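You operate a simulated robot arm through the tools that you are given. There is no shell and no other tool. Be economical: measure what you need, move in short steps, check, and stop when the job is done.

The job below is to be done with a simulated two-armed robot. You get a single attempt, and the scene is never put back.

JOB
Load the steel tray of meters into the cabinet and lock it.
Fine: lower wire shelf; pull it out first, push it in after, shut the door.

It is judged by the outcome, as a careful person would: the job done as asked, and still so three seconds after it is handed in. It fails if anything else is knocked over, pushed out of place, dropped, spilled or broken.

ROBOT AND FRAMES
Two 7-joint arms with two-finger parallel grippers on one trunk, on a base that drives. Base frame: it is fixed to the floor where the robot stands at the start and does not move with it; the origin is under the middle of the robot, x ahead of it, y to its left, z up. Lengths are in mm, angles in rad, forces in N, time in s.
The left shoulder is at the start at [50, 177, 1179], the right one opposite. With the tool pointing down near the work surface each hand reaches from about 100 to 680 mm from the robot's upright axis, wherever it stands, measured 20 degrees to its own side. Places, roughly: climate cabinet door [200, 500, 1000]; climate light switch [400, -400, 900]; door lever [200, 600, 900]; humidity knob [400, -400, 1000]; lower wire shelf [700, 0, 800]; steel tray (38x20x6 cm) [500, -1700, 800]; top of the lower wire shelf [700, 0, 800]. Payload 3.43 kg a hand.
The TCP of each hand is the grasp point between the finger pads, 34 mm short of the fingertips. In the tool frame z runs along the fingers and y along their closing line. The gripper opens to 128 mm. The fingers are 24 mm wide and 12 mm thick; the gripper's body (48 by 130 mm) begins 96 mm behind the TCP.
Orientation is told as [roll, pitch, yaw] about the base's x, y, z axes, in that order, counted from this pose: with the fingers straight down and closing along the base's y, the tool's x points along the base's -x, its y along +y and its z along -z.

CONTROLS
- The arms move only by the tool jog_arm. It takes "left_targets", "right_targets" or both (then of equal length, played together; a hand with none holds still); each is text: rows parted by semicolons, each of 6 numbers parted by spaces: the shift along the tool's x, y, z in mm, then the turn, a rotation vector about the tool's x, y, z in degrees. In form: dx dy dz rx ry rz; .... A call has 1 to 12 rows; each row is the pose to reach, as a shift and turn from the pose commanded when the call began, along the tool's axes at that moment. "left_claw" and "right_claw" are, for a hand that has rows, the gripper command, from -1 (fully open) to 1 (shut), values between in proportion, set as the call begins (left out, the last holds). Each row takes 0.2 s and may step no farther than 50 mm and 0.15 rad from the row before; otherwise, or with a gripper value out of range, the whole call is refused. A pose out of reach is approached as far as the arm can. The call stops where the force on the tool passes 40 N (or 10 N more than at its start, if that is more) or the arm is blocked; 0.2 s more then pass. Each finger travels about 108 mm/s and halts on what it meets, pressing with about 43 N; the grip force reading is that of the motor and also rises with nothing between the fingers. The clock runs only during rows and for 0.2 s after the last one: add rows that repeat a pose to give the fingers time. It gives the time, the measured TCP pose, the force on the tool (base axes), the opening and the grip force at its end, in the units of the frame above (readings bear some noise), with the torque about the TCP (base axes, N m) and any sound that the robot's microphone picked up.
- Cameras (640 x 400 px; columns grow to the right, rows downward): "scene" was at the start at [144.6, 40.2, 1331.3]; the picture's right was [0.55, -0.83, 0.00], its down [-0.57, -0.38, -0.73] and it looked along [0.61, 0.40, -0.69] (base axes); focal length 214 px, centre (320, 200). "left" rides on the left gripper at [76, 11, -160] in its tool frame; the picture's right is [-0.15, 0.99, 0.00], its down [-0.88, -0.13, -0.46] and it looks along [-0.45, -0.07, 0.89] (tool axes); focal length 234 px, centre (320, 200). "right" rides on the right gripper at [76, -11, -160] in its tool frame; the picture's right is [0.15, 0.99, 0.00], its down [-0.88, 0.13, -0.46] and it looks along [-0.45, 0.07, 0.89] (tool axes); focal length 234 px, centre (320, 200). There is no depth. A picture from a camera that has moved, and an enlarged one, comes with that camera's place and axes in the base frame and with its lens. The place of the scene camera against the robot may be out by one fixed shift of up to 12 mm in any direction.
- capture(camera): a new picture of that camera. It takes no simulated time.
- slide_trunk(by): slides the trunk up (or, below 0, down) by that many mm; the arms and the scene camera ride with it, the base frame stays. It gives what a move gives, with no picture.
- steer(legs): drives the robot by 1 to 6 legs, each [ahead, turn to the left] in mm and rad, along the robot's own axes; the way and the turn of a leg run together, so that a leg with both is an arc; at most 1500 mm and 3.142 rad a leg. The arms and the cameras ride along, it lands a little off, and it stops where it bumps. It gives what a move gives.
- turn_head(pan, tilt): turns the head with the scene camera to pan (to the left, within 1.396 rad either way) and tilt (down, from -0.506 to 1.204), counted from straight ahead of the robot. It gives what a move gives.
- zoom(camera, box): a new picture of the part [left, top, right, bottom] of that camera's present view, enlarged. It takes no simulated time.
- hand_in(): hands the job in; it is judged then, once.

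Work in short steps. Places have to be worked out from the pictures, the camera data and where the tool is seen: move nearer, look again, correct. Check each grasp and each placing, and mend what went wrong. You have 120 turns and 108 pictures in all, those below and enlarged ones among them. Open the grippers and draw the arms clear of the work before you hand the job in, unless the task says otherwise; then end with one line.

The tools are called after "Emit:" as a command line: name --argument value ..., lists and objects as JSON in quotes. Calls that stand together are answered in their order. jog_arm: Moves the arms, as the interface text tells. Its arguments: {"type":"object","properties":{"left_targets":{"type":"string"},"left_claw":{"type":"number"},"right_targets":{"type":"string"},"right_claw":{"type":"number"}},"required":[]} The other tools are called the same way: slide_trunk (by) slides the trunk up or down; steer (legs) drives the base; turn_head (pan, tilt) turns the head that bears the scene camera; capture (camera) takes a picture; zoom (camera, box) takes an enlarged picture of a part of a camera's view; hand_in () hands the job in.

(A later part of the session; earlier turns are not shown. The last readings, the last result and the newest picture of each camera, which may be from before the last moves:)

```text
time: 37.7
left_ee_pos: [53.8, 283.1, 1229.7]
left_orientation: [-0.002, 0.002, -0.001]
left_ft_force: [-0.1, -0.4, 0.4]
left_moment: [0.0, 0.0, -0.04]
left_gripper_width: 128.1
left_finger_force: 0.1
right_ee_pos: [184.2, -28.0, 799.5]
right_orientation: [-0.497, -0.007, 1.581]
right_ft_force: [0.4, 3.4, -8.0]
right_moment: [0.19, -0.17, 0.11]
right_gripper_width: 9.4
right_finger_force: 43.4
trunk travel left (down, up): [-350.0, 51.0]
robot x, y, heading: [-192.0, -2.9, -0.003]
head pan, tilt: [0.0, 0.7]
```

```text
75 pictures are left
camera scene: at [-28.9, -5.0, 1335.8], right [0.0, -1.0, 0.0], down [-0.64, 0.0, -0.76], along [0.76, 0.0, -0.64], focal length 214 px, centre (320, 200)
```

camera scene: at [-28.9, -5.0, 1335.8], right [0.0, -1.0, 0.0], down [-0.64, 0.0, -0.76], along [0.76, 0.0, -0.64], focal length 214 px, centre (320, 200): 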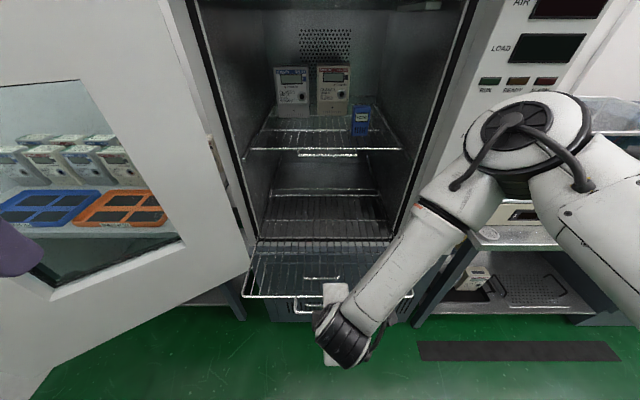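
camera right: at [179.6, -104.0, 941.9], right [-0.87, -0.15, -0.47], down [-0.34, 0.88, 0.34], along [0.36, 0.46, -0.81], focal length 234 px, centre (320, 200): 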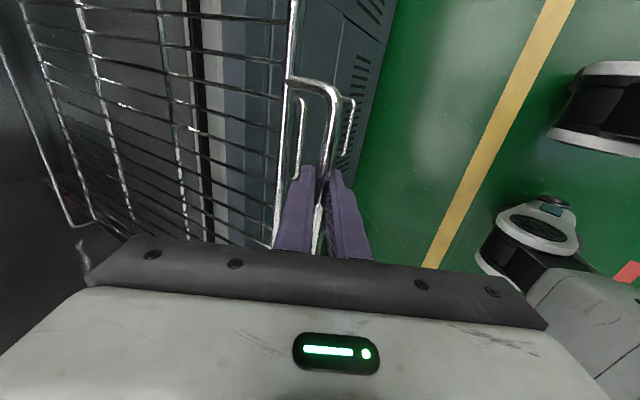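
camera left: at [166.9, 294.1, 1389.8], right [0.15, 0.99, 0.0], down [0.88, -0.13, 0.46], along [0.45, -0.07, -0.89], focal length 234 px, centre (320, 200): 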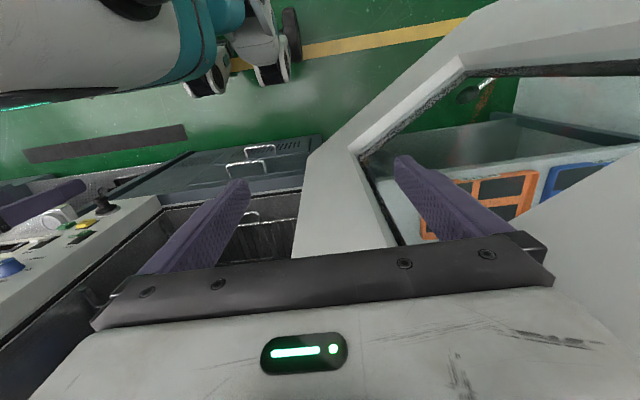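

The shelf is out some 288 mm and hangs level. I release and draw the hand up out of the loop.

Emit:
jog_arm --right_targets "0 0 0 0 0 0; 0 0 0 0 0 0" --right_claw 0.5

Emit:
jog_arm --right_targets "0 0 -20 0 0 0; 0 0 -50 0 0 0; 0 0 -90 0 0 0; 0 0 -140 0 0 0; 0 0 -180 0 0 0"

Emit:
capture --camera "right"

Emit:
turn_head --pan -1.2 --tilt 0.35

Emit:
capture --camera "scene"

```text
time: 38.3
left_ee_pos: [53.7, 282.3, 1229.4]
left_orientation: [0.002, 0.001, -0.002]
left_ft_force: [0.0, 0.2, 0.4]
left_moment: [-0.01, -0.01, 0.02]
left_gripper_width: 128.2
left_finger_force: 0.1
right_ee_pos: [184.5, -27.8, 797.0]
right_orientation: [-0.495, -0.009, 1.581]
right_ft_force: [-1.9, -0.3, 0.4]
right_moment: [0.01, -0.01, -0.05]
right_gripper_width: 31.2
right_finger_force: 0.0
trunk travel left (down, up): [-350.0, 51.0]
robot x, y, heading: [-193.9, -2.1, 0.004]
head pan, tilt: [0.0, 0.7]
```

```text
time: 39.5
left_ee_pos: [52.9, 281.9, 1229.7]
left_orientation: [0.0, 0.003, -0.001]
left_ft_force: [-0.4, -0.2, 0.1]
left_moment: [0.01, -0.02, 0.06]
left_gripper_width: 128.0
left_finger_force: 0.1
right_ee_pos: [99.0, -31.8, 955.7]
right_orientation: [-0.498, -0.006, 1.575]
right_ft_force: [0.1, 0.1, 0.1]
right_moment: [0.04, 0.0, 0.0]
right_gripper_width: 32.0
right_finger_force: 0.0
trunk travel left (down, up): [-350.0, 51.0]
robot x, y, heading: [-187.8, -2.0, 0.007]
head pan, tilt: [0.0, 0.7]
```

```text
74 pictures are left
camera right: at [35.2, -107.6, 1101.0], right [-0.87, -0.15, -0.47], down [-0.34, 0.88, 0.34], along [0.36, 0.46, -0.81], focal length 234 px, centre (320, 200)
```

right: 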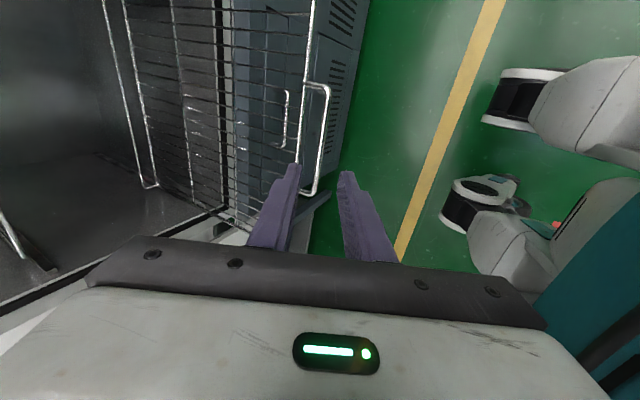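

```text
time: 40.9
left_ee_pos: [53.1, 282.2, 1230.3]
left_orientation: [-0.002, 0.003, -0.003]
left_ft_force: [-0.5, -0.7, -0.2]
left_moment: [0.03, -0.01, 0.0]
left_gripper_width: 128.0
left_finger_force: 0.0
right_ee_pos: [99.6, -29.9, 957.4]
right_orientation: [-0.496, -0.009, 1.578]
right_ft_force: [0.5, 0.4, -0.4]
right_moment: [-0.03, 0.04, -0.02]
right_gripper_width: 31.9
right_finger_force: 0.1
trunk travel left (down, up): [-350.0, 51.0]
robot x, y, heading: [-190.7, 4.3, 0.002]
head pan, tilt: [-1.201, 0.351]
```

```text
73 pictures are left
camera scene: at [-80.2, -92.1, 1367.3], right [-0.93, -0.36, 0.0], down [-0.12, 0.32, -0.94], along [0.34, -0.88, -0.34], focal length 214 px, centre (320, 200)
```

scene: 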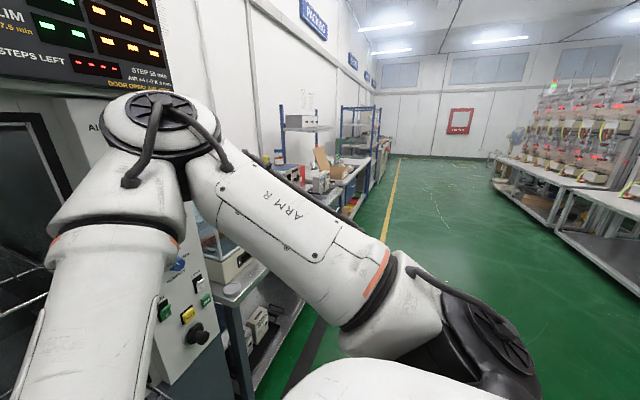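

The shelf stays out. I bring the right hand back to straight down and raised, before driving to the tray.

Emit:
jog_arm --right_targets "35 -10 -20 -7 0 0; 70 -22 -42 -14 0 0; 105 -35 -64 -21 0 0; 150 -48 -88 -28.5 0 0; 150 -48 -88 -28.5 0 0"

Emit:
jog_arm --right_targets "0 0 0 0 0 8.2; 0 0 0 0 0 16.4; 0 0 0 0 0 24.6; 0 0 0 0 0 32.8; 0 0 0 0 0 41; 0 0 0 0 0 49.2; 0 0 0 0 0 57.4; 0 0 0 0 0 65.6; 0 0 0 0 0 73.8; 0 0 0 0 0 82; 0 0 0 0 0 90" --right_claw -1

Emit:
capture --camera "scene"

```text
refused: row 4 steps farther than a row can; nothing moved
```

```text
time: 43.3
left_ee_pos: [53.5, 282.7, 1230.1]
left_orientation: [0.0, 0.0, 0.0]
left_ft_force: [-0.6, -0.7, -0.3]
left_moment: [0.02, 0.03, 0.02]
left_gripper_width: 127.8
left_finger_force: 0.0
right_ee_pos: [99.1, -30.8, 955.9]
right_orientation: [0.011, -0.494, -0.003]
right_ft_force: [0.0, -0.7, 0.2]
right_moment: [-0.02, 0.02, 0.0]
right_gripper_width: 128.2
right_finger_force: 0.0
trunk travel left (down, up): [-350.0, 51.0]
robot x, y, heading: [-190.7, -0.0, -0.003]
head pan, tilt: [-1.201, 0.351]
```

```text
72 pictures are left
camera scene: at [-80.3, -92.2, 1367.3], right [-0.93, -0.36, 0.0], down [-0.12, 0.32, -0.94], along [0.34, -0.88, -0.34], focal length 214 px, centre (320, 200)
```

scene: 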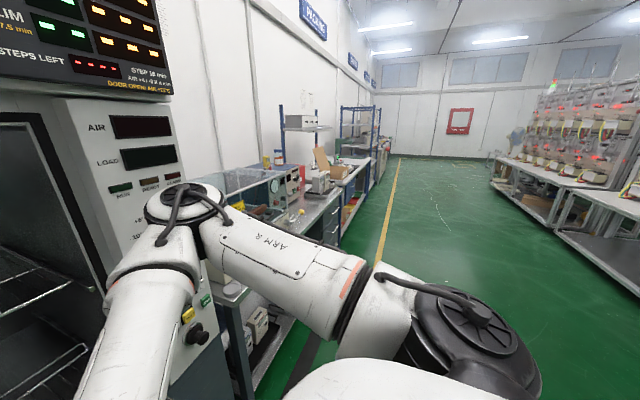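

The tilt is now forward only. I undo it and raise the hand.

Emit:
jog_arm --right_targets "-10 -30 -20 0 7 0; -20 -60 -38 0 14 0; -29 -90 -55 0 21 0; -38 -120 -71 0 28.3 0; -47 -150 -88 0 28.3 0"

Emit:
zoom --camera "scene" --box '[210, 90, 410, 260]'

Emit:
capture --camera "scene"

```text
time: 43.6
left_ee_pos: [53.6, 281.4, 1230.2]
left_orientation: [0.001, 0.001, -0.002]
left_ft_force: [-0.5, -0.5, 0.4]
left_moment: [0.03, -0.02, 0.03]
left_gripper_width: 128.1
left_finger_force: 0.3
right_ee_pos: [93.8, -45.1, 961.0]
right_orientation: [0.015, -0.432, -0.012]
right_ft_force: [7.5, -5.7, -27.8]
right_moment: [1.44, -3.15, 1.02]
right_gripper_width: 127.9
right_finger_force: 0.2
trunk travel left (down, up): [-350.0, 51.0]
robot x, y, heading: [-192.3, -0.8, 0.0]
head pan, tilt: [-1.201, 0.351]
stopped in row 1 (right hand): the force on the tool passed its limit (the readings are from after the stop); the commanded pose is now the measured one
```

```text
2.35 times, centred on (310, 175) of scene
camera zoom: at [-80.1, -93.1, 1367.2], right [-0.93, -0.36, 0.0], down [-0.12, 0.32, -0.94], along [0.34, -0.88, -0.34], focal length 505 px, centre (344, 259)
```

zoom: 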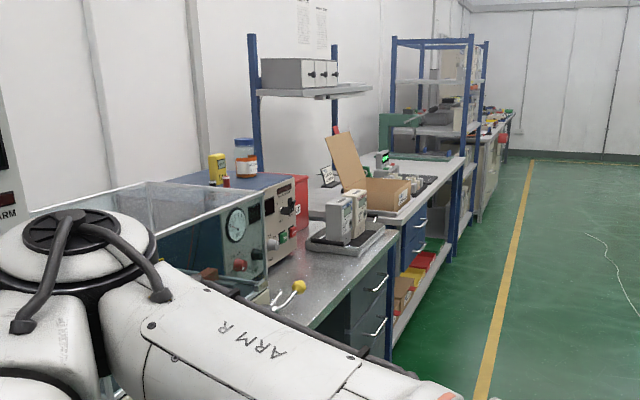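

```text
70 pictures are left
camera scene: at [-80.1, -93.1, 1367.2], right [-0.93, -0.36, 0.0], down [-0.12, 0.32, -0.94], along [0.34, -0.88, -0.34], focal length 214 px, centre (320, 200)
```

scene: 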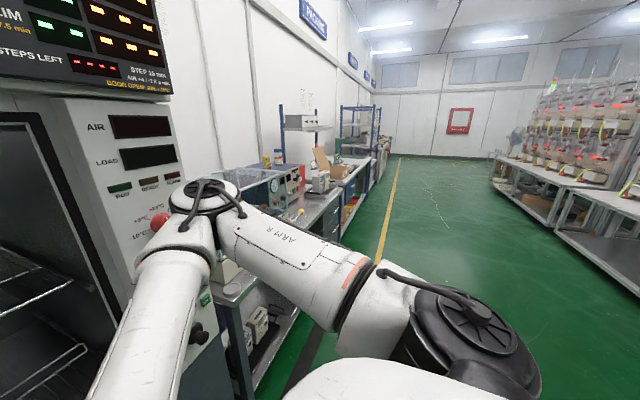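

Something pushes down on the right hand. I look with the wrist camera and the head to find the contact.

Emit:
turn_head --pan -0.3 --tilt 1.1

Emit:
capture --camera "scene"

Emit:
capture --camera "right"

```text
time: 44.9
left_ee_pos: [54.1, 282.1, 1229.7]
left_orientation: [-0.003, 0.002, -0.003]
left_ft_force: [0.6, -0.5, 0.5]
left_moment: [0.02, 0.0, 0.03]
left_gripper_width: 127.8
left_finger_force: 0.1
right_ee_pos: [94.3, -45.2, 960.5]
right_orientation: [0.015, -0.43, -0.013]
right_ft_force: [5.5, -1.5, -52.6]
right_moment: [1.43, -6.75, 0.41]
right_gripper_width: 128.1
right_finger_force: 0.1
trunk travel left (down, up): [-350.0, 51.0]
robot x, y, heading: [-188.0, -3.3, 0.003]
head pan, tilt: [-0.3, 1.1]
```

```text
69 pictures are left
camera scene: at [-53.6, -24.1, 1305.9], right [-0.3, -0.95, 0.0], down [-0.85, 0.26, -0.45], along [0.43, -0.13, -0.89], focal length 214 px, centre (320, 200)
```

scene: 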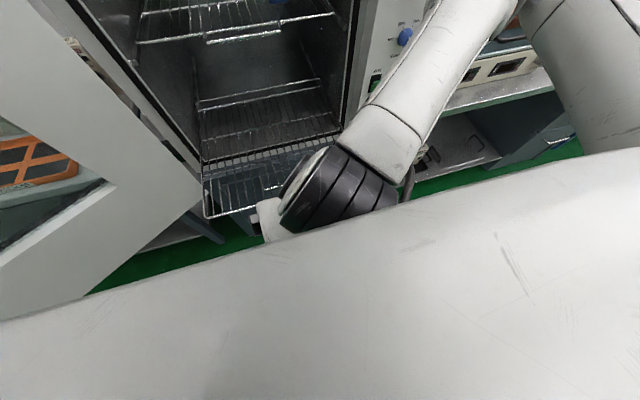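

```text
68 pictures are left
camera right: at [-39.8, -55.6, 1073.0], right [-0.13, 0.99, -0.05], down [0.61, 0.12, 0.78], along [0.78, 0.07, -0.62], focal length 234 px, centre (320, 200)
```

right: 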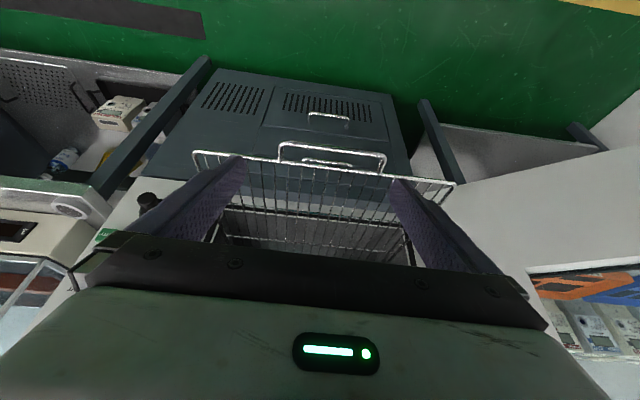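

The hand's camera mount is pressed against the robot's own belly. I move the hand 100 mm forward, and then straighten and raise it.

Emit:
jog_arm --right_targets "-27 0 13 0 0 0; -54 0 25 0 0 0; -91 0 42 0 0 0; -91 0 42 0 0 0"

Emit:
jog_arm --right_targets "-10 -30 -20 0 7 0; -20 -60 -40 0 14 0; -29 -90 -60 0 21 0; -36 -120 -80 0 24.7 0; -36 -150 -90 0 24.7 0"

Emit:
turn_head --pan -1.2 --tilt 0.5

Emit:
capture --camera "scene"

```text
time: 45.1
left_ee_pos: [52.1, 283.0, 1230.0]
left_orientation: [-0.002, 0.002, -0.002]
left_ft_force: [0.0, 0.7, -0.1]
left_moment: [-0.01, 0.0, 0.02]
left_gripper_width: 128.0
left_finger_force: 0.1
right_ee_pos: [93.4, -44.0, 958.7]
right_orientation: [0.02, -0.42, -0.008]
right_ft_force: [-0.6, -0.2, 0.0]
right_moment: [0.01, 0.01, 0.02]
right_gripper_width: 127.9
right_finger_force: 0.1
trunk travel left (down, up): [-350.0, 51.0]
robot x, y, heading: [-188.3, -0.4, -0.002]
head pan, tilt: [-0.3, 1.1]
stopped in row 1 (right hand): the force on the tool passed its limit (the readings are from after the stop); the commanded pose is now the measured one
```

```text
time: 45.4
left_ee_pos: [53.7, 282.4, 1230.0]
left_orientation: [0.0, 0.002, -0.002]
left_ft_force: [-0.5, -0.3, -0.5]
left_moment: [0.01, -0.01, 0.0]
left_gripper_width: 128.3
left_finger_force: 0.0
right_ee_pos: [92.9, -45.7, 956.2]
right_orientation: [0.021, -0.404, -0.017]
right_ft_force: [2.9, -3.1, -5.8]
right_moment: [0.56, -0.57, 0.48]
right_gripper_width: 128.0
right_finger_force: 0.1
trunk travel left (down, up): [-350.0, 51.0]
robot x, y, heading: [-193.0, 3.0, -0.0]
head pan, tilt: [-0.3, 1.1]
stopped in row 1 (right hand): the force on the tool passed its limit (the readings are from after the stop); the commanded pose is now the measured one
```

```text
time: 46.6
left_ee_pos: [53.1, 283.2, 1229.4]
left_orientation: [-0.002, 0.001, -0.002]
left_ft_force: [0.6, -0.8, -1.0]
left_moment: [-0.05, 0.04, 0.01]
left_gripper_width: 128.2
left_finger_force: 0.0
right_ee_pos: [92.9, -46.1, 957.7]
right_orientation: [0.024, -0.402, -0.018]
right_ft_force: [1.5, -1.7, -17.5]
right_moment: [0.65, -2.26, 0.33]
right_gripper_width: 128.0
right_finger_force: 0.0
trunk travel left (down, up): [-350.0, 51.0]
robot x, y, heading: [-190.1, 3.7, 0.001]
head pan, tilt: [-1.201, 0.499]
```

```text
67 pictures are left
camera scene: at [-81.0, -90.2, 1353.6], right [-0.93, -0.36, 0.0], down [-0.17, 0.45, -0.88], along [0.32, -0.82, -0.48], focal length 214 px, centre (320, 200)
```

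scene: 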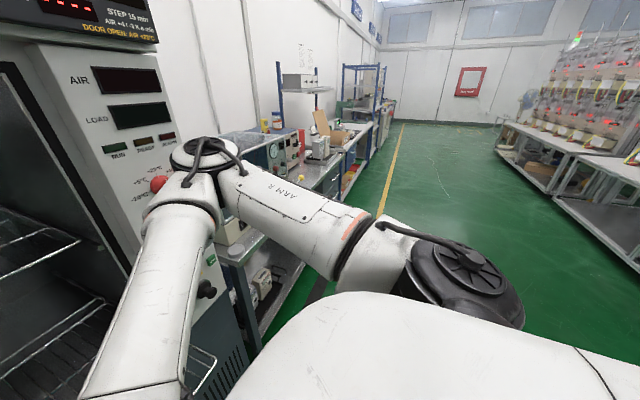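

The torque shows the contact about 128 mm behind the TCP, on the belly's underside. I go down 40 mm first, then forward.

Emit:
jog_arm --right_targets "8 0 18 0 0 0; 16 0 37 0 0 0; -20 0 53 0 0 0; -58 0 69 0 0 0; -95 0 84 0 0 0; -95 0 84 0 0 0"

Emit:
capture --camera "right"

```text
time: 47.1
left_ee_pos: [53.8, 281.5, 1230.1]
left_orientation: [-0.002, 0.002, -0.001]
left_ft_force: [0.0, -1.0, 0.0]
left_moment: [0.04, -0.05, -0.01]
left_gripper_width: 127.9
left_finger_force: 0.0
right_ee_pos: [93.9, -44.1, 937.3]
right_orientation: [0.028, -0.407, -0.016]
right_ft_force: [8.2, -3.9, 13.2]
right_moment: [0.46, 2.79, 0.74]
right_gripper_width: 127.8
right_finger_force: 0.0
trunk travel left (down, up): [-350.0, 51.0]
robot x, y, heading: [-188.7, -1.2, 0.002]
head pan, tilt: [-1.201, 0.499]
stopped in row 2 (right hand): the force on the tool passed its limit (the readings are from after the stop); the commanded pose is now the measured one
```

```text
66 pictures are left
camera right: at [-37.5, -56.4, 1052.4], right [-0.13, 0.99, -0.03], down [0.63, 0.11, 0.77], along [0.77, 0.08, -0.64], focal length 234 px, centre (320, 200)
```

right: 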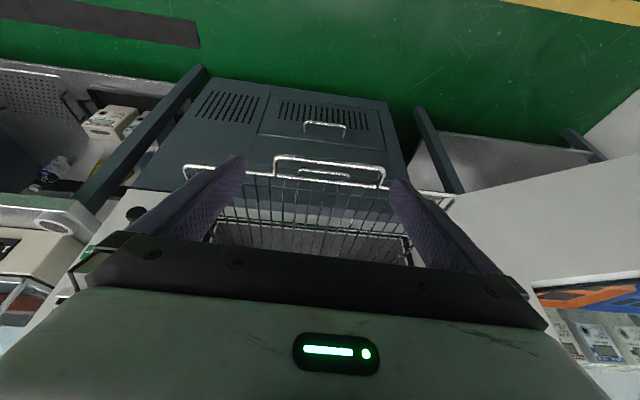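

The wrist seems to rub on the torso front. I move gently straight forward in small steps.

Emit:
jog_arm --right_targets "-5 0 2 0 0 0; -9 0 4 0 0 0; -14 0 6 0 0 0; -18 0 8 0 0 0; -28 0 12 0 0 0; -46 0 20 0 0 0; -64 0 27 0 0 0; -92 0 39 0 0 0"

```text
time: 48.9
left_ee_pos: [53.9, 282.2, 1228.2]
left_orientation: [-0.002, 0.003, 0.0]
left_ft_force: [-0.7, 0.0, 0.1]
left_moment: [0.03, 0.01, 0.02]
left_gripper_width: 127.8
left_finger_force: 0.0
right_ee_pos: [193.2, -44.4, 935.0]
right_orientation: [0.029, -0.402, -0.012]
right_ft_force: [0.6, -1.5, 0.1]
right_moment: [0.01, 0.05, -0.02]
right_gripper_width: 128.0
right_finger_force: 0.1
trunk travel left (down, up): [-350.0, 51.0]
robot x, y, heading: [-190.1, 0.4, -0.001]
head pan, tilt: [-1.201, 0.499]
```

The hand is free with zero force. Now I straighten it and raise it to the right.

Emit:
jog_arm --right_targets "-8 -25 -20 0 0 0; -16 -55 -40 0 6 0; -25 -85 -60 0 12 0; -34 -115 -80 0 18 0; -47 -145 -110 0 23 0; -47 -165 -110 0 23 0"

Emit:
zoom --camera "scene" --box '[240, 90, 380, 190]'

```text
time: 50.3
left_ee_pos: [53.5, 282.7, 1229.5]
left_orientation: [0.001, 0.003, -0.001]
left_ft_force: [0.5, -0.4, 0.7]
left_moment: [0.02, -0.04, 0.01]
left_gripper_width: 128.2
left_finger_force: 0.1
right_ee_pos: [192.6, -214.1, 1051.4]
right_orientation: [0.027, -0.001, -0.003]
right_ft_force: [0.6, -0.7, 0.1]
right_moment: [0.01, 0.0, 0.02]
right_gripper_width: 128.0
right_finger_force: 0.0
trunk travel left (down, up): [-350.0, 51.0]
robot x, y, heading: [-189.6, 1.2, 0.001]
head pan, tilt: [-1.201, 0.499]
```

```text
4.00 times, centred on (310, 140) of scene
camera zoom: at [-81.2, -90.6, 1353.6], right [-0.93, -0.36, 0.0], down [-0.17, 0.45, -0.88], along [0.32, -0.82, -0.48], focal length 858 px, centre (360, 440)
```

zoom: 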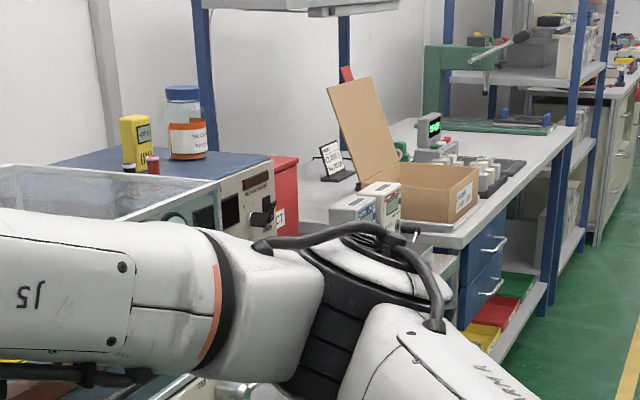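

The arm is compact now. I back 150 mm, turn right, drive along the benches to about y = -1700, and turn back to face the bench.

Emit:
steer --legs '[[-150, 0], [0, -1.571], [1500, 0], [200, 0], [0, 1.571]]'

Emit:
turn_head --pan 0 --tilt 0.6

Emit:
capture --camera "scene"

```text
time: 67.5
left_ee_pos: [-80.8, -1407.1, 1230.3]
left_orientation: [0.001, 0.001, 0.03]
left_ft_force: [0.2, 0.6, 0.8]
left_moment: [0.01, -0.02, 0.03]
left_gripper_width: 128.3
left_finger_force: 0.1
right_ee_pos: [74.1, -1898.1, 1050.7]
right_orientation: [0.029, 0.0, 0.027]
right_ft_force: [-0.6, 0.1, 0.5]
right_moment: [-0.01, 0.01, 0.04]
right_gripper_width: 128.0
right_finger_force: 0.0
trunk travel left (down, up): [-350.0, 51.0]
robot x, y, heading: [-315.5, -1696.0, 0.026]
head pan, tilt: [-1.201, 0.499]
```

```text
time: 68.9
left_ee_pos: [-79.9, -1406.4, 1229.4]
left_orientation: [-0.001, 0.003, 0.028]
left_ft_force: [0.3, 0.3, 0.5]
left_moment: [0.03, -0.03, 0.01]
left_gripper_width: 128.2
left_finger_force: 0.0
right_ee_pos: [74.2, -1897.4, 1051.1]
right_orientation: [0.027, -0.002, 0.03]
right_ft_force: [0.4, -0.5, 0.5]
right_moment: [0.02, 0.0, 0.04]
right_gripper_width: 127.8
right_finger_force: 0.0
trunk travel left (down, up): [-350.0, 51.0]
robot x, y, heading: [-311.5, -1695.8, 0.023]
head pan, tilt: [0.0, 0.6]
```

```text
64 pictures are left
camera scene: at [-150.9, -1696.8, 1344.5], right [0.03, -1.0, 0.0], down [-0.56, -0.02, -0.83], along [0.82, 0.02, -0.56], focal length 214 px, centre (320, 200)
```

scene: 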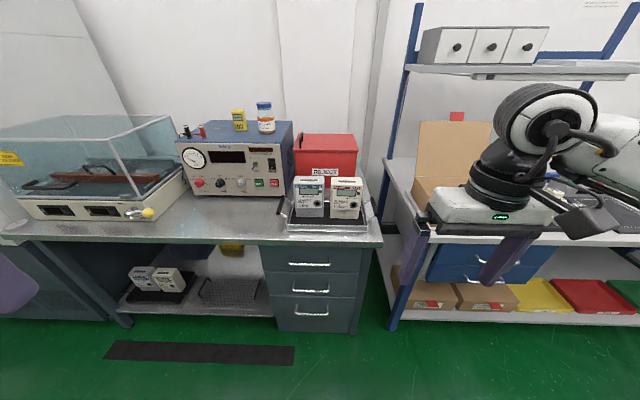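

The tray with two meters stands straight ahead at the bench's right end, by a red box. I zoom in on it.

Emit:
zoom --camera "scene" --box '[250, 120, 410, 250]'

```text
3.08 times, centred on (330, 185) of scene
camera zoom: at [-150.9, -1696.8, 1344.5], right [0.03, -1.0, 0.0], down [-0.56, -0.02, -0.83], along [0.82, 0.02, -0.56], focal length 660 px, centre (289, 246)
```

zoom: 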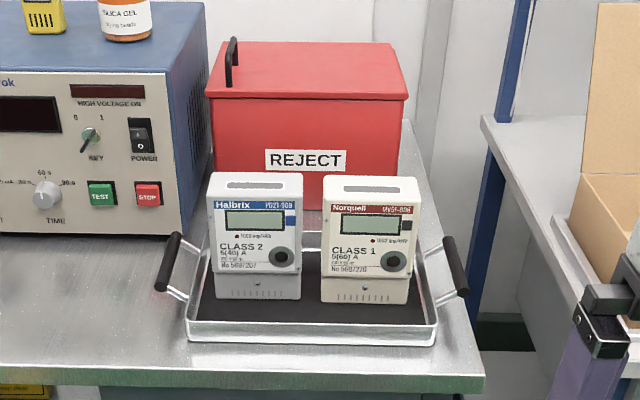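

The tray's black grips are near [523, -1530, 855] and [524, -1891, 855]. I square up and drive 330 mm ahead.

Emit:
steer --legs '[[0, -0.05], [310, 0], [0, 0.026]]'

Emit:
turn_head --pan 0 --tilt 0.9

Emit:
capture --camera "scene"

Emit:
capture --camera "right"

Emit:
capture --camera "left"

```text
time: 71.8
left_ee_pos: [233.1, -1419.4, 1229.4]
left_orientation: [0.0, 0.002, 0.002]
left_ft_force: [0.0, -0.8, -0.6]
left_moment: [-0.03, 0.02, 0.05]
left_gripper_width: 128.3
left_finger_force: 0.0
right_ee_pos: [373.3, -1915.0, 1050.6]
right_orientation: [0.027, 0.0, -0.001]
right_ft_force: [-0.5, -0.5, -0.3]
right_moment: [-0.06, 0.0, 0.0]
right_gripper_width: 127.8
right_finger_force: 0.0
trunk travel left (down, up): [-350.0, 51.0]
robot x, y, heading: [-10.6, -1698.9, 0.002]
head pan, tilt: [0.0, 0.6]
```

```text
time: 72.6
left_ee_pos: [232.7, -1419.5, 1229.6]
left_orientation: [0.0, 0.005, 0.003]
left_ft_force: [0.8, 0.0, 0.0]
left_moment: [0.03, -0.02, -0.01]
left_gripper_width: 128.1
left_finger_force: 0.1
right_ee_pos: [374.4, -1914.8, 1050.7]
right_orientation: [0.028, -0.001, 0.0]
right_ft_force: [0.0, 0.4, -0.4]
right_moment: [0.0, 0.0, -0.03]
right_gripper_width: 128.2
right_finger_force: 0.1
trunk travel left (down, up): [-350.0, 51.0]
robot x, y, heading: [-10.4, -1702.9, 0.003]
head pan, tilt: [0.0, 0.901]
```

```text
62 pictures are left
camera scene: at [141.4, -1708.0, 1319.8], right [0.0, -1.0, 0.0], down [-0.78, 0.0, -0.62], along [0.62, 0.0, -0.78], focal length 214 px, centre (320, 200)
```

scene: 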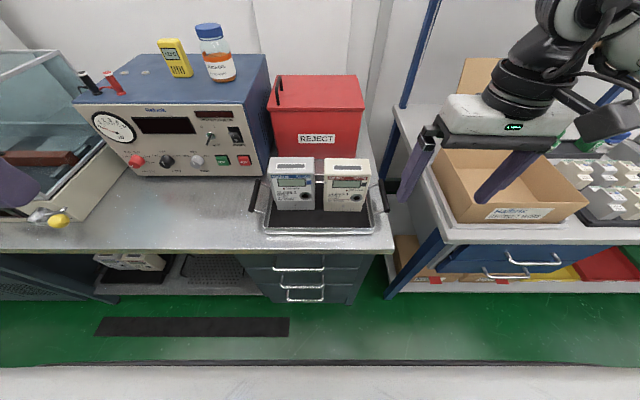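

```text
61 pictures are left
camera right: at [298.6, -1929.2, 1209.1], right [-0.15, 0.99, 0.03], down [0.88, 0.12, 0.46], along [0.45, 0.09, -0.89], focal length 234 px, centre (320, 200)
```

right: 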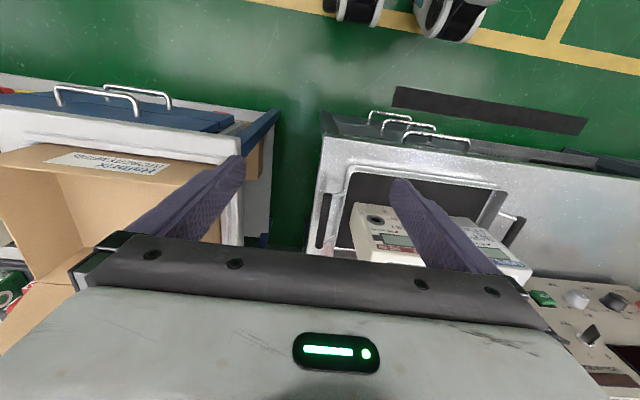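

```text
60 pictures are left
camera left: at [156.7, -1408.3, 1389.7], right [0.15, 0.99, 0.0], down [0.88, -0.13, 0.45], along [0.45, -0.07, -0.89], focal length 234 px, centre (320, 200)
```

left: 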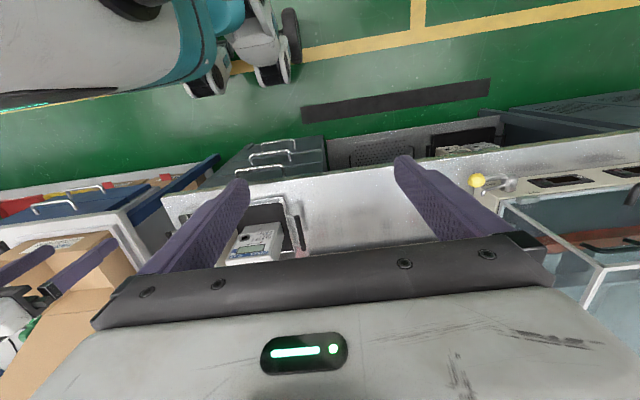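

I zoom in on the tray from the scene camera to fix the grip bars' ends.

Emit:
zoom --camera "scene" --box '[235, 145, 405, 245]'

Emit:
zoom --camera "right" --box '[290, 120, 540, 280]'

Emit:
zoom --camera "left" --box '[200, 150, 360, 270]'

```text
3.76 times, centred on (320, 195) of scene
camera zoom: at [141.4, -1708.0, 1319.8], right [0.0, -1.0, 0.0], down [-0.78, 0.0, -0.62], along [0.62, 0.0, -0.78], focal length 807 px, centre (320, 219)
```

zoom: 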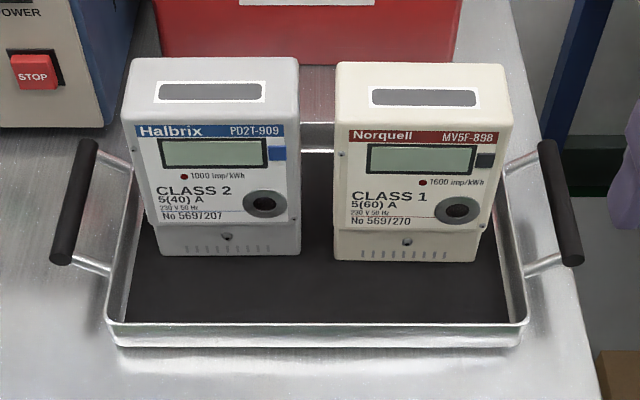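

```text
2.50 times, centred on (415, 200) of right
camera zoom: at [298.6, -1929.2, 1209.1], right [-0.15, 0.99, 0.03], down [0.88, 0.12, 0.46], along [0.45, 0.09, -0.89], focal length 585 px, centre (82, 200)
```

zoom: 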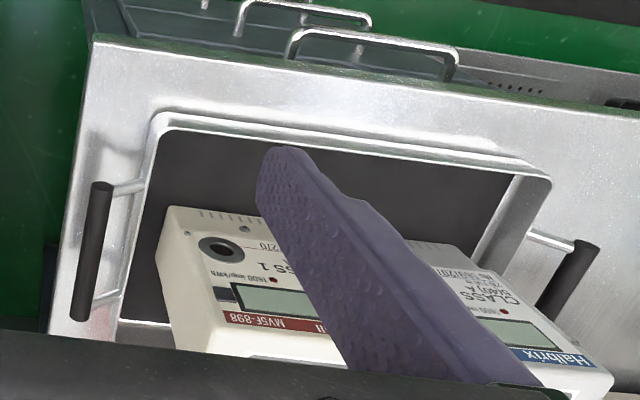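

```text
3.33 times, centred on (280, 210) of left
camera zoom: at [156.7, -1408.3, 1389.7], right [0.15, 0.99, 0.0], down [0.88, -0.13, 0.45], along [0.45, -0.07, -0.89], focal length 781 px, centre (453, 167)
```

zoom: 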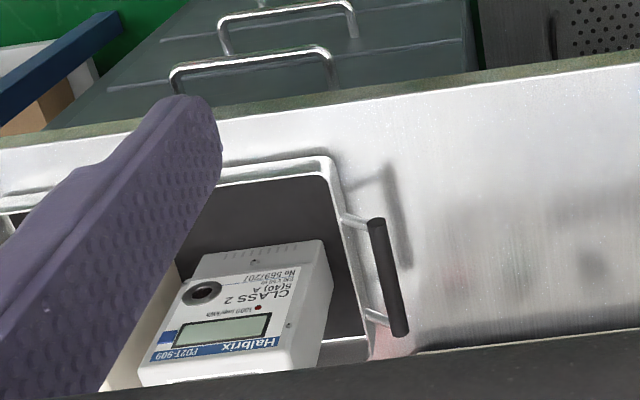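

The grips triangulate to about [514, -1882, 864] on the right and [522, -1521, 853] on the left, and the meters reach up to about z 946. I bring both hands above their grips, with the fingers narrowed to 44 mm so they clear the meters.

Emit:
jog_arm --left_targets "-30 -10 10 0 0 0; -60 -20 40 0 0 0; -90 -30 70 0 0 0; -120 -40 100 0 0 0; -150 -52 125 0 0 0; -180 -64 150 0 0 0; -210 -76 175 0 0 0; -240 -88 200 0 0 0; -265 -95 225 0 0 0; -284 -102 245 0 0 0; -284 -102 245 0 0 0" --right_targets "-10 5 0 0 0 0; -20 8 0 0 0 0; -35 12 0 0 0 0; -50 16 0 0 0 0; -65 20 0 0 0 0; -80 24 0 0 0 0; -95 28 15 0 0 0; -110 31 30 0 0 0; -125 33 50 0 0 0; -140 33 65 0 0 0; -140 33 65 0 0 0" --left_claw 0.31 --right_claw 0.31

Emit:
capture --camera "left"

Emit:
capture --camera "right"

Emit:
capture --camera "scene"

```text
time: 75.0
left_ee_pos: [502.2, -1511.1, 987.8]
left_orientation: [-0.002, 0.003, 0.0]
left_ft_force: [-0.2, 0.2, -0.2]
left_moment: [-0.02, 0.03, 0.0]
left_gripper_width: 44.3
left_finger_force: 0.1
left hand out of reach, approached as far as the arm can: row 10, 11
right_ee_pos: [515.1, -1881.6, 986.5]
right_orientation: [0.025, -0.001, 0.0]
right_ft_force: [-0.1, 0.1, 0.1]
right_moment: [0.0, 0.01, -0.02]
right_gripper_width: 44.2
right_finger_force: 0.1
trunk travel left (down, up): [-350.0, 51.0]
robot x, y, heading: [-13.4, -1701.7, 0.004]
head pan, tilt: [0.0, 0.901]
```

```text
56 pictures are left
camera left: at [426.8, -1499.3, 1148.4], right [0.15, 0.99, 0.0], down [0.88, -0.13, 0.45], along [0.45, -0.07, -0.89], focal length 234 px, centre (320, 200)
```

left: 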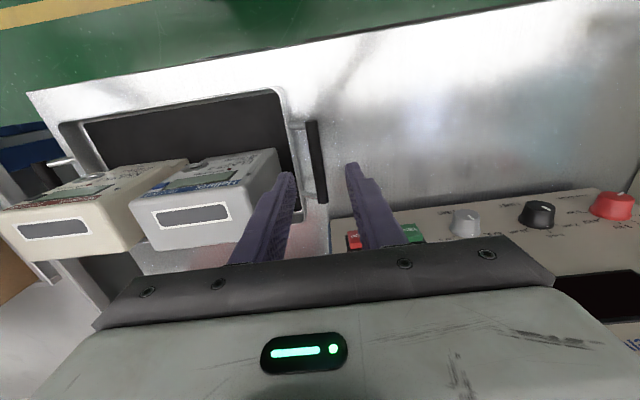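

```text
55 pictures are left
camera right: at [439.5, -1895.0, 1144.5], right [-0.15, 0.99, 0.03], down [0.88, 0.12, 0.46], along [0.45, 0.09, -0.89], focal length 234 px, centre (320, 200)
```

right: 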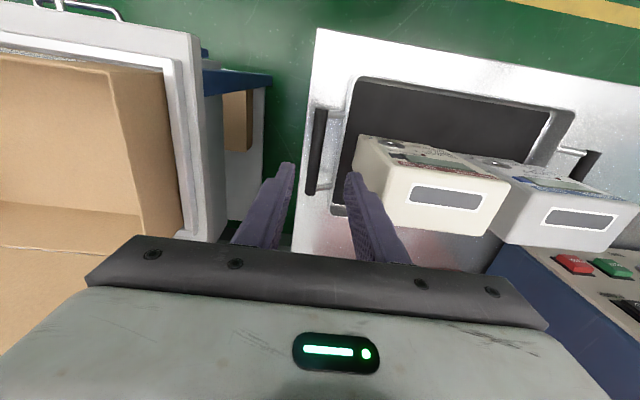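

```text
54 pictures are left
camera scene: at [141.4, -1708.1, 1319.7], right [0.0, -1.0, 0.0], down [-0.78, 0.0, -0.62], along [0.62, 0.0, -0.78], focal length 214 px, centre (320, 200)
```

scene: 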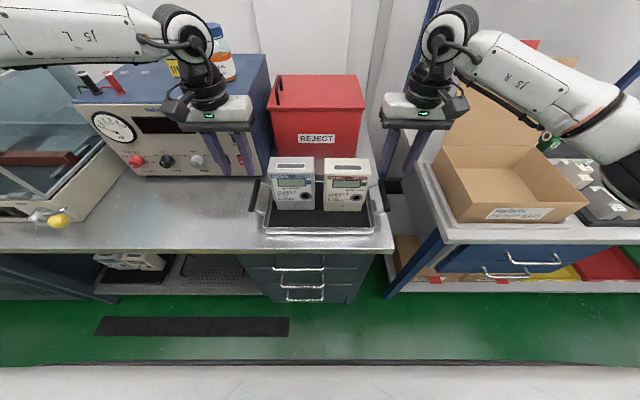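

The wrist views put the grips at [518, -1518, ~862] and [518, -1880, ~862]. The left arm is at the end of its reach, so I drive 50 mm nearer.

Emit:
steer --legs '[[50, 0]]'

```text
time: 75.9
left_ee_pos: [553.5, -1510.9, 989.4]
left_orientation: [-0.001, 0.003, 0.003]
left_ft_force: [0.2, 0.4, -0.9]
left_moment: [-0.02, 0.03, -0.04]
left_gripper_width: 44.1
left_finger_force: 0.0
right_ee_pos: [565.3, -1880.2, 986.3]
right_orientation: [0.028, -0.002, -0.001]
right_ft_force: [-0.2, 0.6, -0.1]
right_moment: [-0.02, 0.04, -0.02]
right_gripper_width: 44.0
right_finger_force: 0.2
trunk travel left (down, up): [-350.0, 51.0]
robot x, y, heading: [39.2, -1703.5, 0.001]
head pan, tilt: [0.0, 0.901]
```

I move both hands back over the grips and down to z = 925, and look.

Emit:
jog_arm --left_targets "18 -4 0 0 0 0; 35 -7 15 0 0 0; 35 -7 40 0 0 0; 35 -7 64 0 0 0; 35 -7 64 0 0 0" --right_targets "24 0 0 1.5 0 0; 47 0 15 1.5 0 0; 47 0 40 1.5 0 0; 47 0 62 1.5 0 0; 47 0 62 1.5 0 0"

Emit:
capture --camera "left"

Emit:
capture --camera "right"

```text
time: 77.1
left_ee_pos: [517.2, -1518.5, 924.6]
left_orientation: [-0.003, 0.0, 0.0]
left_ft_force: [-0.2, -0.3, 0.4]
left_moment: [0.02, 0.01, -0.01]
left_gripper_width: 44.4
left_finger_force: 0.0
right_ee_pos: [517.8, -1878.7, 925.1]
right_orientation: [0.001, -0.001, 0.0]
right_ft_force: [0.1, -0.5, -0.9]
right_moment: [0.01, 0.02, 0.04]
right_gripper_width: 44.1
right_finger_force: 0.1
trunk travel left (down, up): [-350.0, 51.0]
robot x, y, heading: [40.2, -1702.0, -0.004]
head pan, tilt: [0.0, 0.901]
```

```text
53 pictures are left
camera left: at [441.2, -1506.0, 1084.1], right [0.14, 0.99, 0.0], down [0.88, -0.13, 0.46], along [0.45, -0.07, -0.89], focal length 234 px, centre (320, 200)
```

left: 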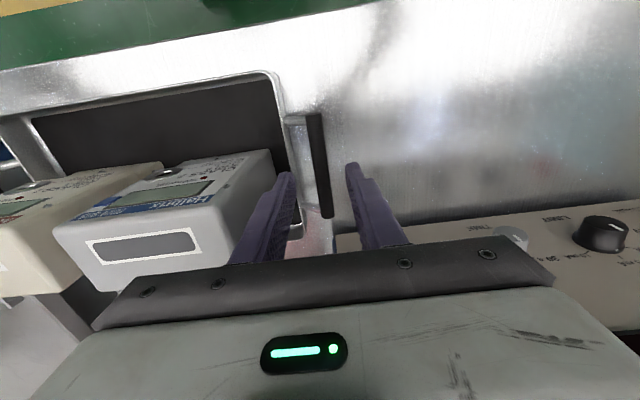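

```text
52 pictures are left
camera right: at [442.2, -1889.0, 1083.5], right [-0.15, 0.99, 0.0], down [0.88, 0.13, 0.46], along [0.45, 0.07, -0.89], focal length 234 px, centre (320, 200)
```

right: 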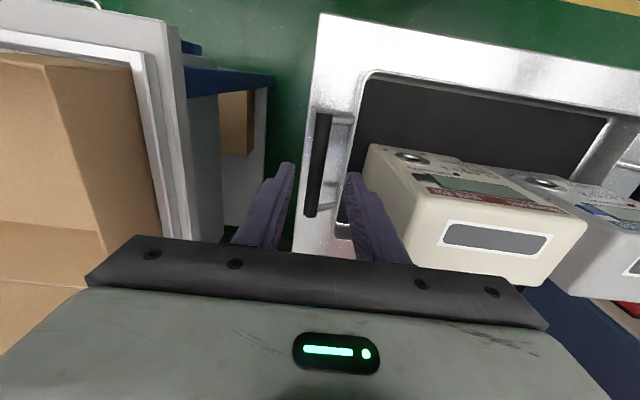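

Both hands straddle their grips. I narrow the fingers to 34 mm for clearance from the meters, and descend 52 mm so the grips lie just beyond the TCPs.

Emit:
jog_arm --left_targets "0 0 0 0 0 0; 0 0 15 0 0 0; 0 0 30 0 0 0; 0 0 42 0 0 0; 0 0 52 0 0 0; 0 0 52 0 0 0" --right_targets "0 -1 0 0 0 0; 0 -1 15 0 0 0; 0 -1 30 0 0 0; 0 -1 42 0 0 0; 0 -1 52 0 0 0; 0 -1 52 0 0 0" --left_claw 0.47 --right_claw 0.47

Emit:
capture --camera "left"

Emit:
capture --camera "right"

Emit:
zoom --camera "scene" --box '[235, 115, 405, 245]'

```text
time: 78.5
left_ee_pos: [503.5, -1502.7, 883.2]
left_orientation: [0.0, 0.004, -0.001]
left_ft_force: [1.0, -1.7, 0.8]
left_moment: [0.33, 0.1, -0.01]
left_gripper_width: 36.2
left_finger_force: 1.7
left hand out of reach, approached as far as the arm can: row 2, 3, 4, 5, 6
right_ee_pos: [518.4, -1881.9, 873.1]
right_orientation: [0.002, -0.004, 0.0]
right_ft_force: [0.2, -0.6, 0.3]
right_moment: [0.02, -0.01, -0.01]
right_gripper_width: 33.8
right_finger_force: 0.1
trunk travel left (down, up): [-350.0, 51.0]
robot x, y, heading: [39.5, -1701.6, 0.005]
head pan, tilt: [0.0, 0.901]
```

```text
51 pictures are left
camera left: at [428.0, -1491.3, 1043.6], right [0.15, 0.99, 0.0], down [0.88, -0.13, 0.45], along [0.45, -0.07, -0.89], focal length 234 px, centre (320, 200)
```

left: 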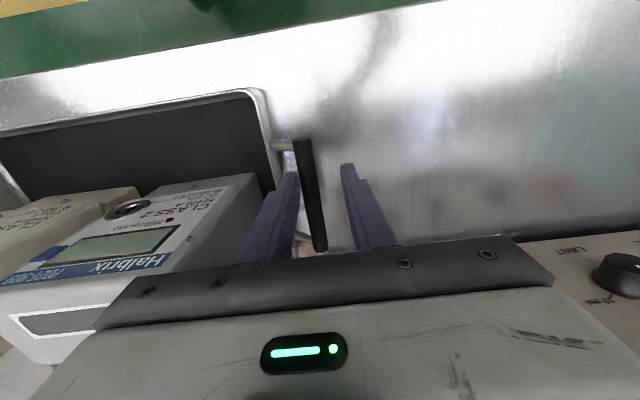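

```text
50 pictures are left
camera right: at [442.5, -1890.8, 1030.8], right [-0.15, 0.99, 0.0], down [0.88, 0.13, 0.46], along [0.45, 0.07, -0.89], focal length 234 px, centre (320, 200)
```

right: 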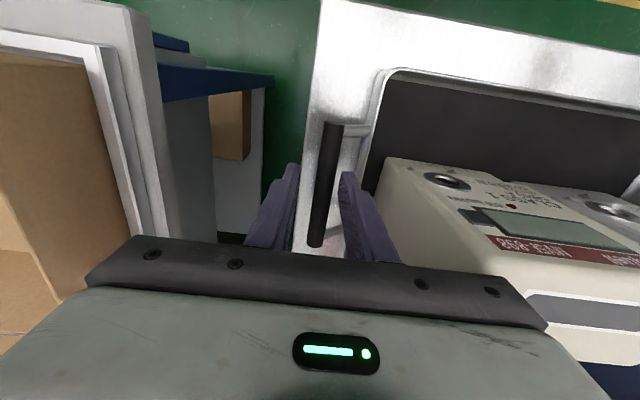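

```text
3.08 times, centred on (320, 180) of scene
camera zoom: at [191.1, -1708.8, 1319.6], right [0.0, -1.0, 0.0], down [-0.78, 0.0, -0.62], along [0.62, 0.0, -0.78], focal length 660 px, centre (320, 262)
```

zoom: 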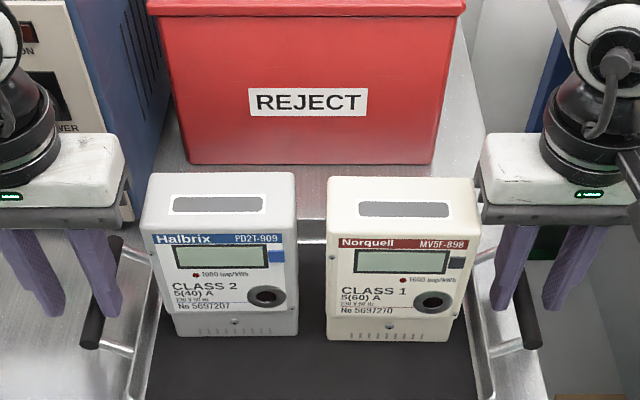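

The left arm met a reach limit and drifted against the inner side of its grip. I raise both hands by 100 mm, then lower the trunk by 100 mm to give the arms better reach.

Emit:
jog_arm --left_targets "0 -6 0 0 0 0; 0 -10 -25 0 0 0; 0 -12 -50 0 0 0; 0 -12 -75 0 0 0; 0 -12 -100 0 0 0; 0 -12 -100 0 0 0" --right_targets "0 0 0 0 0 0; 0 0 -25 0 0 0; 0 0 -50 0 0 0; 0 0 -75 0 0 0; 0 0 -100 0 0 0; 0 0 -100 0 0 0"

Emit:
slide_trunk --by -60

```text
time: 79.9
left_ee_pos: [505.1, -1514.1, 985.4]
left_orientation: [-0.003, 0.002, 0.002]
left_ft_force: [0.3, -0.7, 0.2]
left_moment: [-0.01, -0.01, 0.01]
left_gripper_width: 34.0
left_finger_force: 0.1
left hand out of reach, approached as far as the arm can: row 1
right_ee_pos: [516.6, -1881.1, 973.2]
right_orientation: [0.001, -0.001, 0.0]
right_ft_force: [-0.3, -1.0, -1.3]
right_moment: [-0.02, 0.01, 0.01]
right_gripper_width: 34.0
right_finger_force: 0.0
trunk travel left (down, up): [-350.0, 51.0]
robot x, y, heading: [40.3, -1703.0, 0.003]
head pan, tilt: [0.0, 0.901]
```

```text
time: 80.9
left_ee_pos: [505.1, -1514.5, 924.3]
left_orientation: [0.0, 0.001, 0.001]
left_ft_force: [-1.1, 0.2, 0.4]
left_moment: [-0.05, -0.02, -0.02]
left_gripper_width: 34.0
left_finger_force: 0.1
right_ee_pos: [517.5, -1880.8, 913.0]
right_orientation: [0.002, -0.001, 0.0]
right_ft_force: [-0.2, -0.5, 0.8]
right_moment: [0.01, 0.01, -0.01]
right_gripper_width: 34.1
right_finger_force: 0.1
trunk travel left (down, up): [-290.0, 111.0]
robot x, y, heading: [39.2, -1703.6, 0.003]
head pan, tilt: [0.0, 0.901]
```

Now I lower both hands onto the grips again.

Emit:
jog_arm --left_targets "-13 -4 0 0 0 0; -13 -4 15 0 0 0; -13 -4 30 0 0 0; -13 -4 42 0 0 0; -13 -4 52 0 0 0; -13 -4 52 0 0 0" --right_targets "0 0 0 0 0 0; 0 0 10 0 0 0; 0 0 20 0 0 0; 0 0 30 0 0 0; 0 0 41 0 0 0; 0 0 41 0 0 0"

Emit:
capture --camera "left"

```text
time: 82.3
left_ee_pos: [517.8, -1518.3, 872.5]
left_orientation: [-0.002, 0.002, 0.002]
left_ft_force: [-0.3, 0.4, 0.1]
left_moment: [0.0, -0.04, 0.0]
left_gripper_width: 33.7
left_finger_force: 0.1
right_ee_pos: [517.2, -1880.4, 871.7]
right_orientation: [0.004, -0.003, -0.001]
right_ft_force: [0.0, -0.4, -0.4]
right_moment: [-0.01, 0.01, 0.0]
right_gripper_width: 34.0
right_finger_force: 0.0
trunk travel left (down, up): [-290.0, 111.0]
robot x, y, heading: [38.0, -1702.9, 0.005]
head pan, tilt: [0.0, 0.901]
```

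```text
48 pictures are left
camera left: at [441.8, -1506.9, 1032.5], right [0.14, 0.99, 0.0], down [0.88, -0.13, 0.45], along [0.45, -0.07, -0.89], focal length 234 px, centre (320, 200)
```

left: 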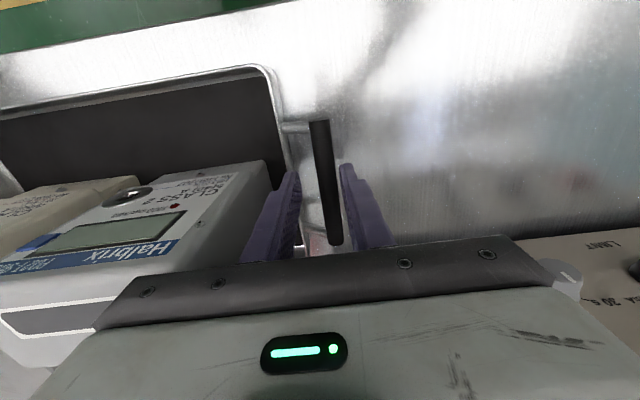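

Both grips lie between the fingers. I close both hands.

Emit:
jog_arm --left_targets "0 0 0 0 0 0; 0 0 0 0 0 0; 0 0 0 0 0 0" --right_targets "0 0 0 0 0 0; 0 0 0 0 0 0; 0 0 0 0 0 0" --left_claw 1 --right_claw 1

```text
time: 83.1
left_ee_pos: [518.3, -1517.7, 872.5]
left_orientation: [0.002, 0.002, 0.004]
left_ft_force: [-0.3, 11.7, 1.2]
left_moment: [0.24, -0.04, 0.0]
left_gripper_width: 15.5
left_finger_force: 43.5
right_ee_pos: [516.4, -1881.0, 872.3]
right_orientation: [-0.001, -0.001, -0.002]
right_ft_force: [-0.6, -7.4, 0.2]
right_moment: [-0.16, -0.05, 0.21]
right_gripper_width: 15.3
right_finger_force: 42.8
trunk travel left (down, up): [-290.0, 111.0]
robot x, y, heading: [40.4, -1703.6, 0.003]
head pan, tilt: [0.0, 0.901]
```

Both grips are held, at about 15.4 mm and 43 N. I lift with the trunk by 40 mm, so both hands rise together, and check.

Emit:
slide_trunk --by 40

Emit:
zoom --camera "scene" --box '[225, 115, 415, 255]'

```text
time: 83.9
left_ee_pos: [520.3, -1517.3, 911.3]
left_orientation: [0.001, 0.003, 0.002]
left_ft_force: [0.1, 14.8, -7.1]
left_moment: [0.31, 0.0, 0.02]
left_gripper_width: 15.0
left_finger_force: 43.3
right_ee_pos: [518.1, -1881.6, 910.4]
right_orientation: [-0.001, 0.001, -0.002]
right_ft_force: [-0.5, -14.4, -6.9]
right_moment: [-0.32, 0.13, 0.23]
right_gripper_width: 15.3
right_finger_force: 42.6
trunk travel left (down, up): [-330.0, 71.0]
robot x, y, heading: [39.5, -1703.1, -0.003]
head pan, tilt: [0.0, 0.901]
```

```text
2.86 times, centred on (320, 185) of scene
camera zoom: at [192.6, -1707.8, 1299.5], right [0.0, -1.0, 0.0], down [-0.78, 0.0, -0.62], along [0.62, 0.0, -0.78], focal length 613 px, centre (320, 243)
```

zoom: 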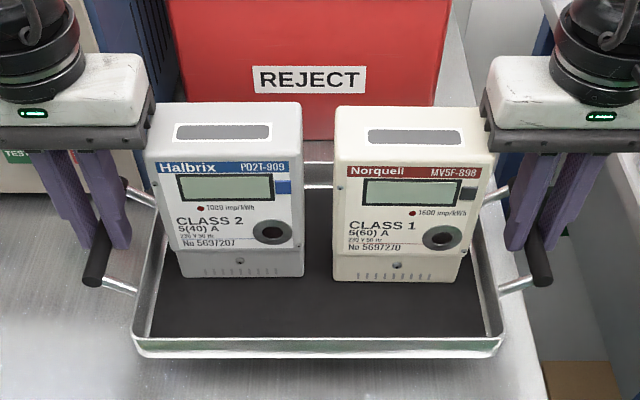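

The tray hangs level, about 14 N in all. I draw it 80 mm nearer with both arms, then back away from the bench.

Emit:
jog_arm --left_targets "10 0 0 0 0 0; 22 0 0 0 0 0; 34 0 0 0 0 0; 46 0 0 0 0 0; 58 0 0 0 0 0; 70 0 0 0 0 0; 80 0 0 0 0 0" --right_targets "10 0 0 0 0 0; 22 0 0 0 0 0; 34 0 0 0 0 0; 46 0 0 0 0 0; 58 0 0 0 0 0; 70 0 0 0 0 0; 80 0 0 0 0 0"

Emit:
steer --legs '[[-440, 0]]'

Emit:
capture --camera "scene"

```text
time: 85.5
left_ee_pos: [435.6, -1517.3, 912.1]
left_orientation: [0.001, 0.006, 0.001]
left_ft_force: [0.8, 18.4, -7.4]
left_moment: [0.4, 0.08, 0.01]
left_gripper_width: 15.2
left_finger_force: 43.0
right_ee_pos: [436.0, -1880.3, 911.3]
right_orientation: [-0.003, -0.001, 0.0]
right_ft_force: [-0.5, -18.1, -7.3]
right_moment: [-0.4, 0.0, 0.23]
right_gripper_width: 15.2
right_finger_force: 43.3
trunk travel left (down, up): [-330.0, 71.0]
robot x, y, heading: [42.6, -1705.2, -0.001]
head pan, tilt: [0.0, 0.901]
```

```text
time: 88.2
left_ee_pos: [3.0, -1518.1, 912.3]
left_orientation: [0.002, 0.004, 0.001]
left_ft_force: [0.4, 17.2, -5.4]
left_moment: [0.4, 0.02, 0.01]
left_gripper_width: 15.4
left_finger_force: 43.0
right_ee_pos: [2.8, -1882.8, 911.8]
right_orientation: [-0.004, 0.0, -0.001]
right_ft_force: [-0.9, -17.4, -6.0]
right_moment: [-0.35, 0.03, 0.14]
right_gripper_width: 15.5
right_finger_force: 42.4
trunk travel left (down, up): [-330.0, 71.0]
robot x, y, heading: [-393.0, -1700.9, 0.001]
head pan, tilt: [0.0, 0.901]
```

```text
46 pictures are left
camera scene: at [-242.8, -1708.7, 1299.7], right [0.0, -1.0, 0.0], down [-0.78, 0.0, -0.62], along [0.62, 0.0, -0.78], focal length 214 px, centre (320, 200)
```

scene: 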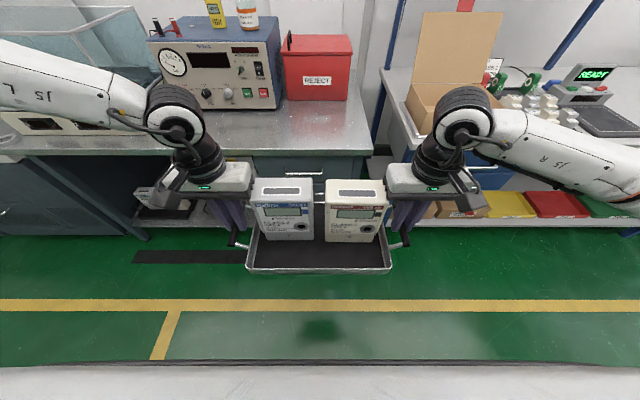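

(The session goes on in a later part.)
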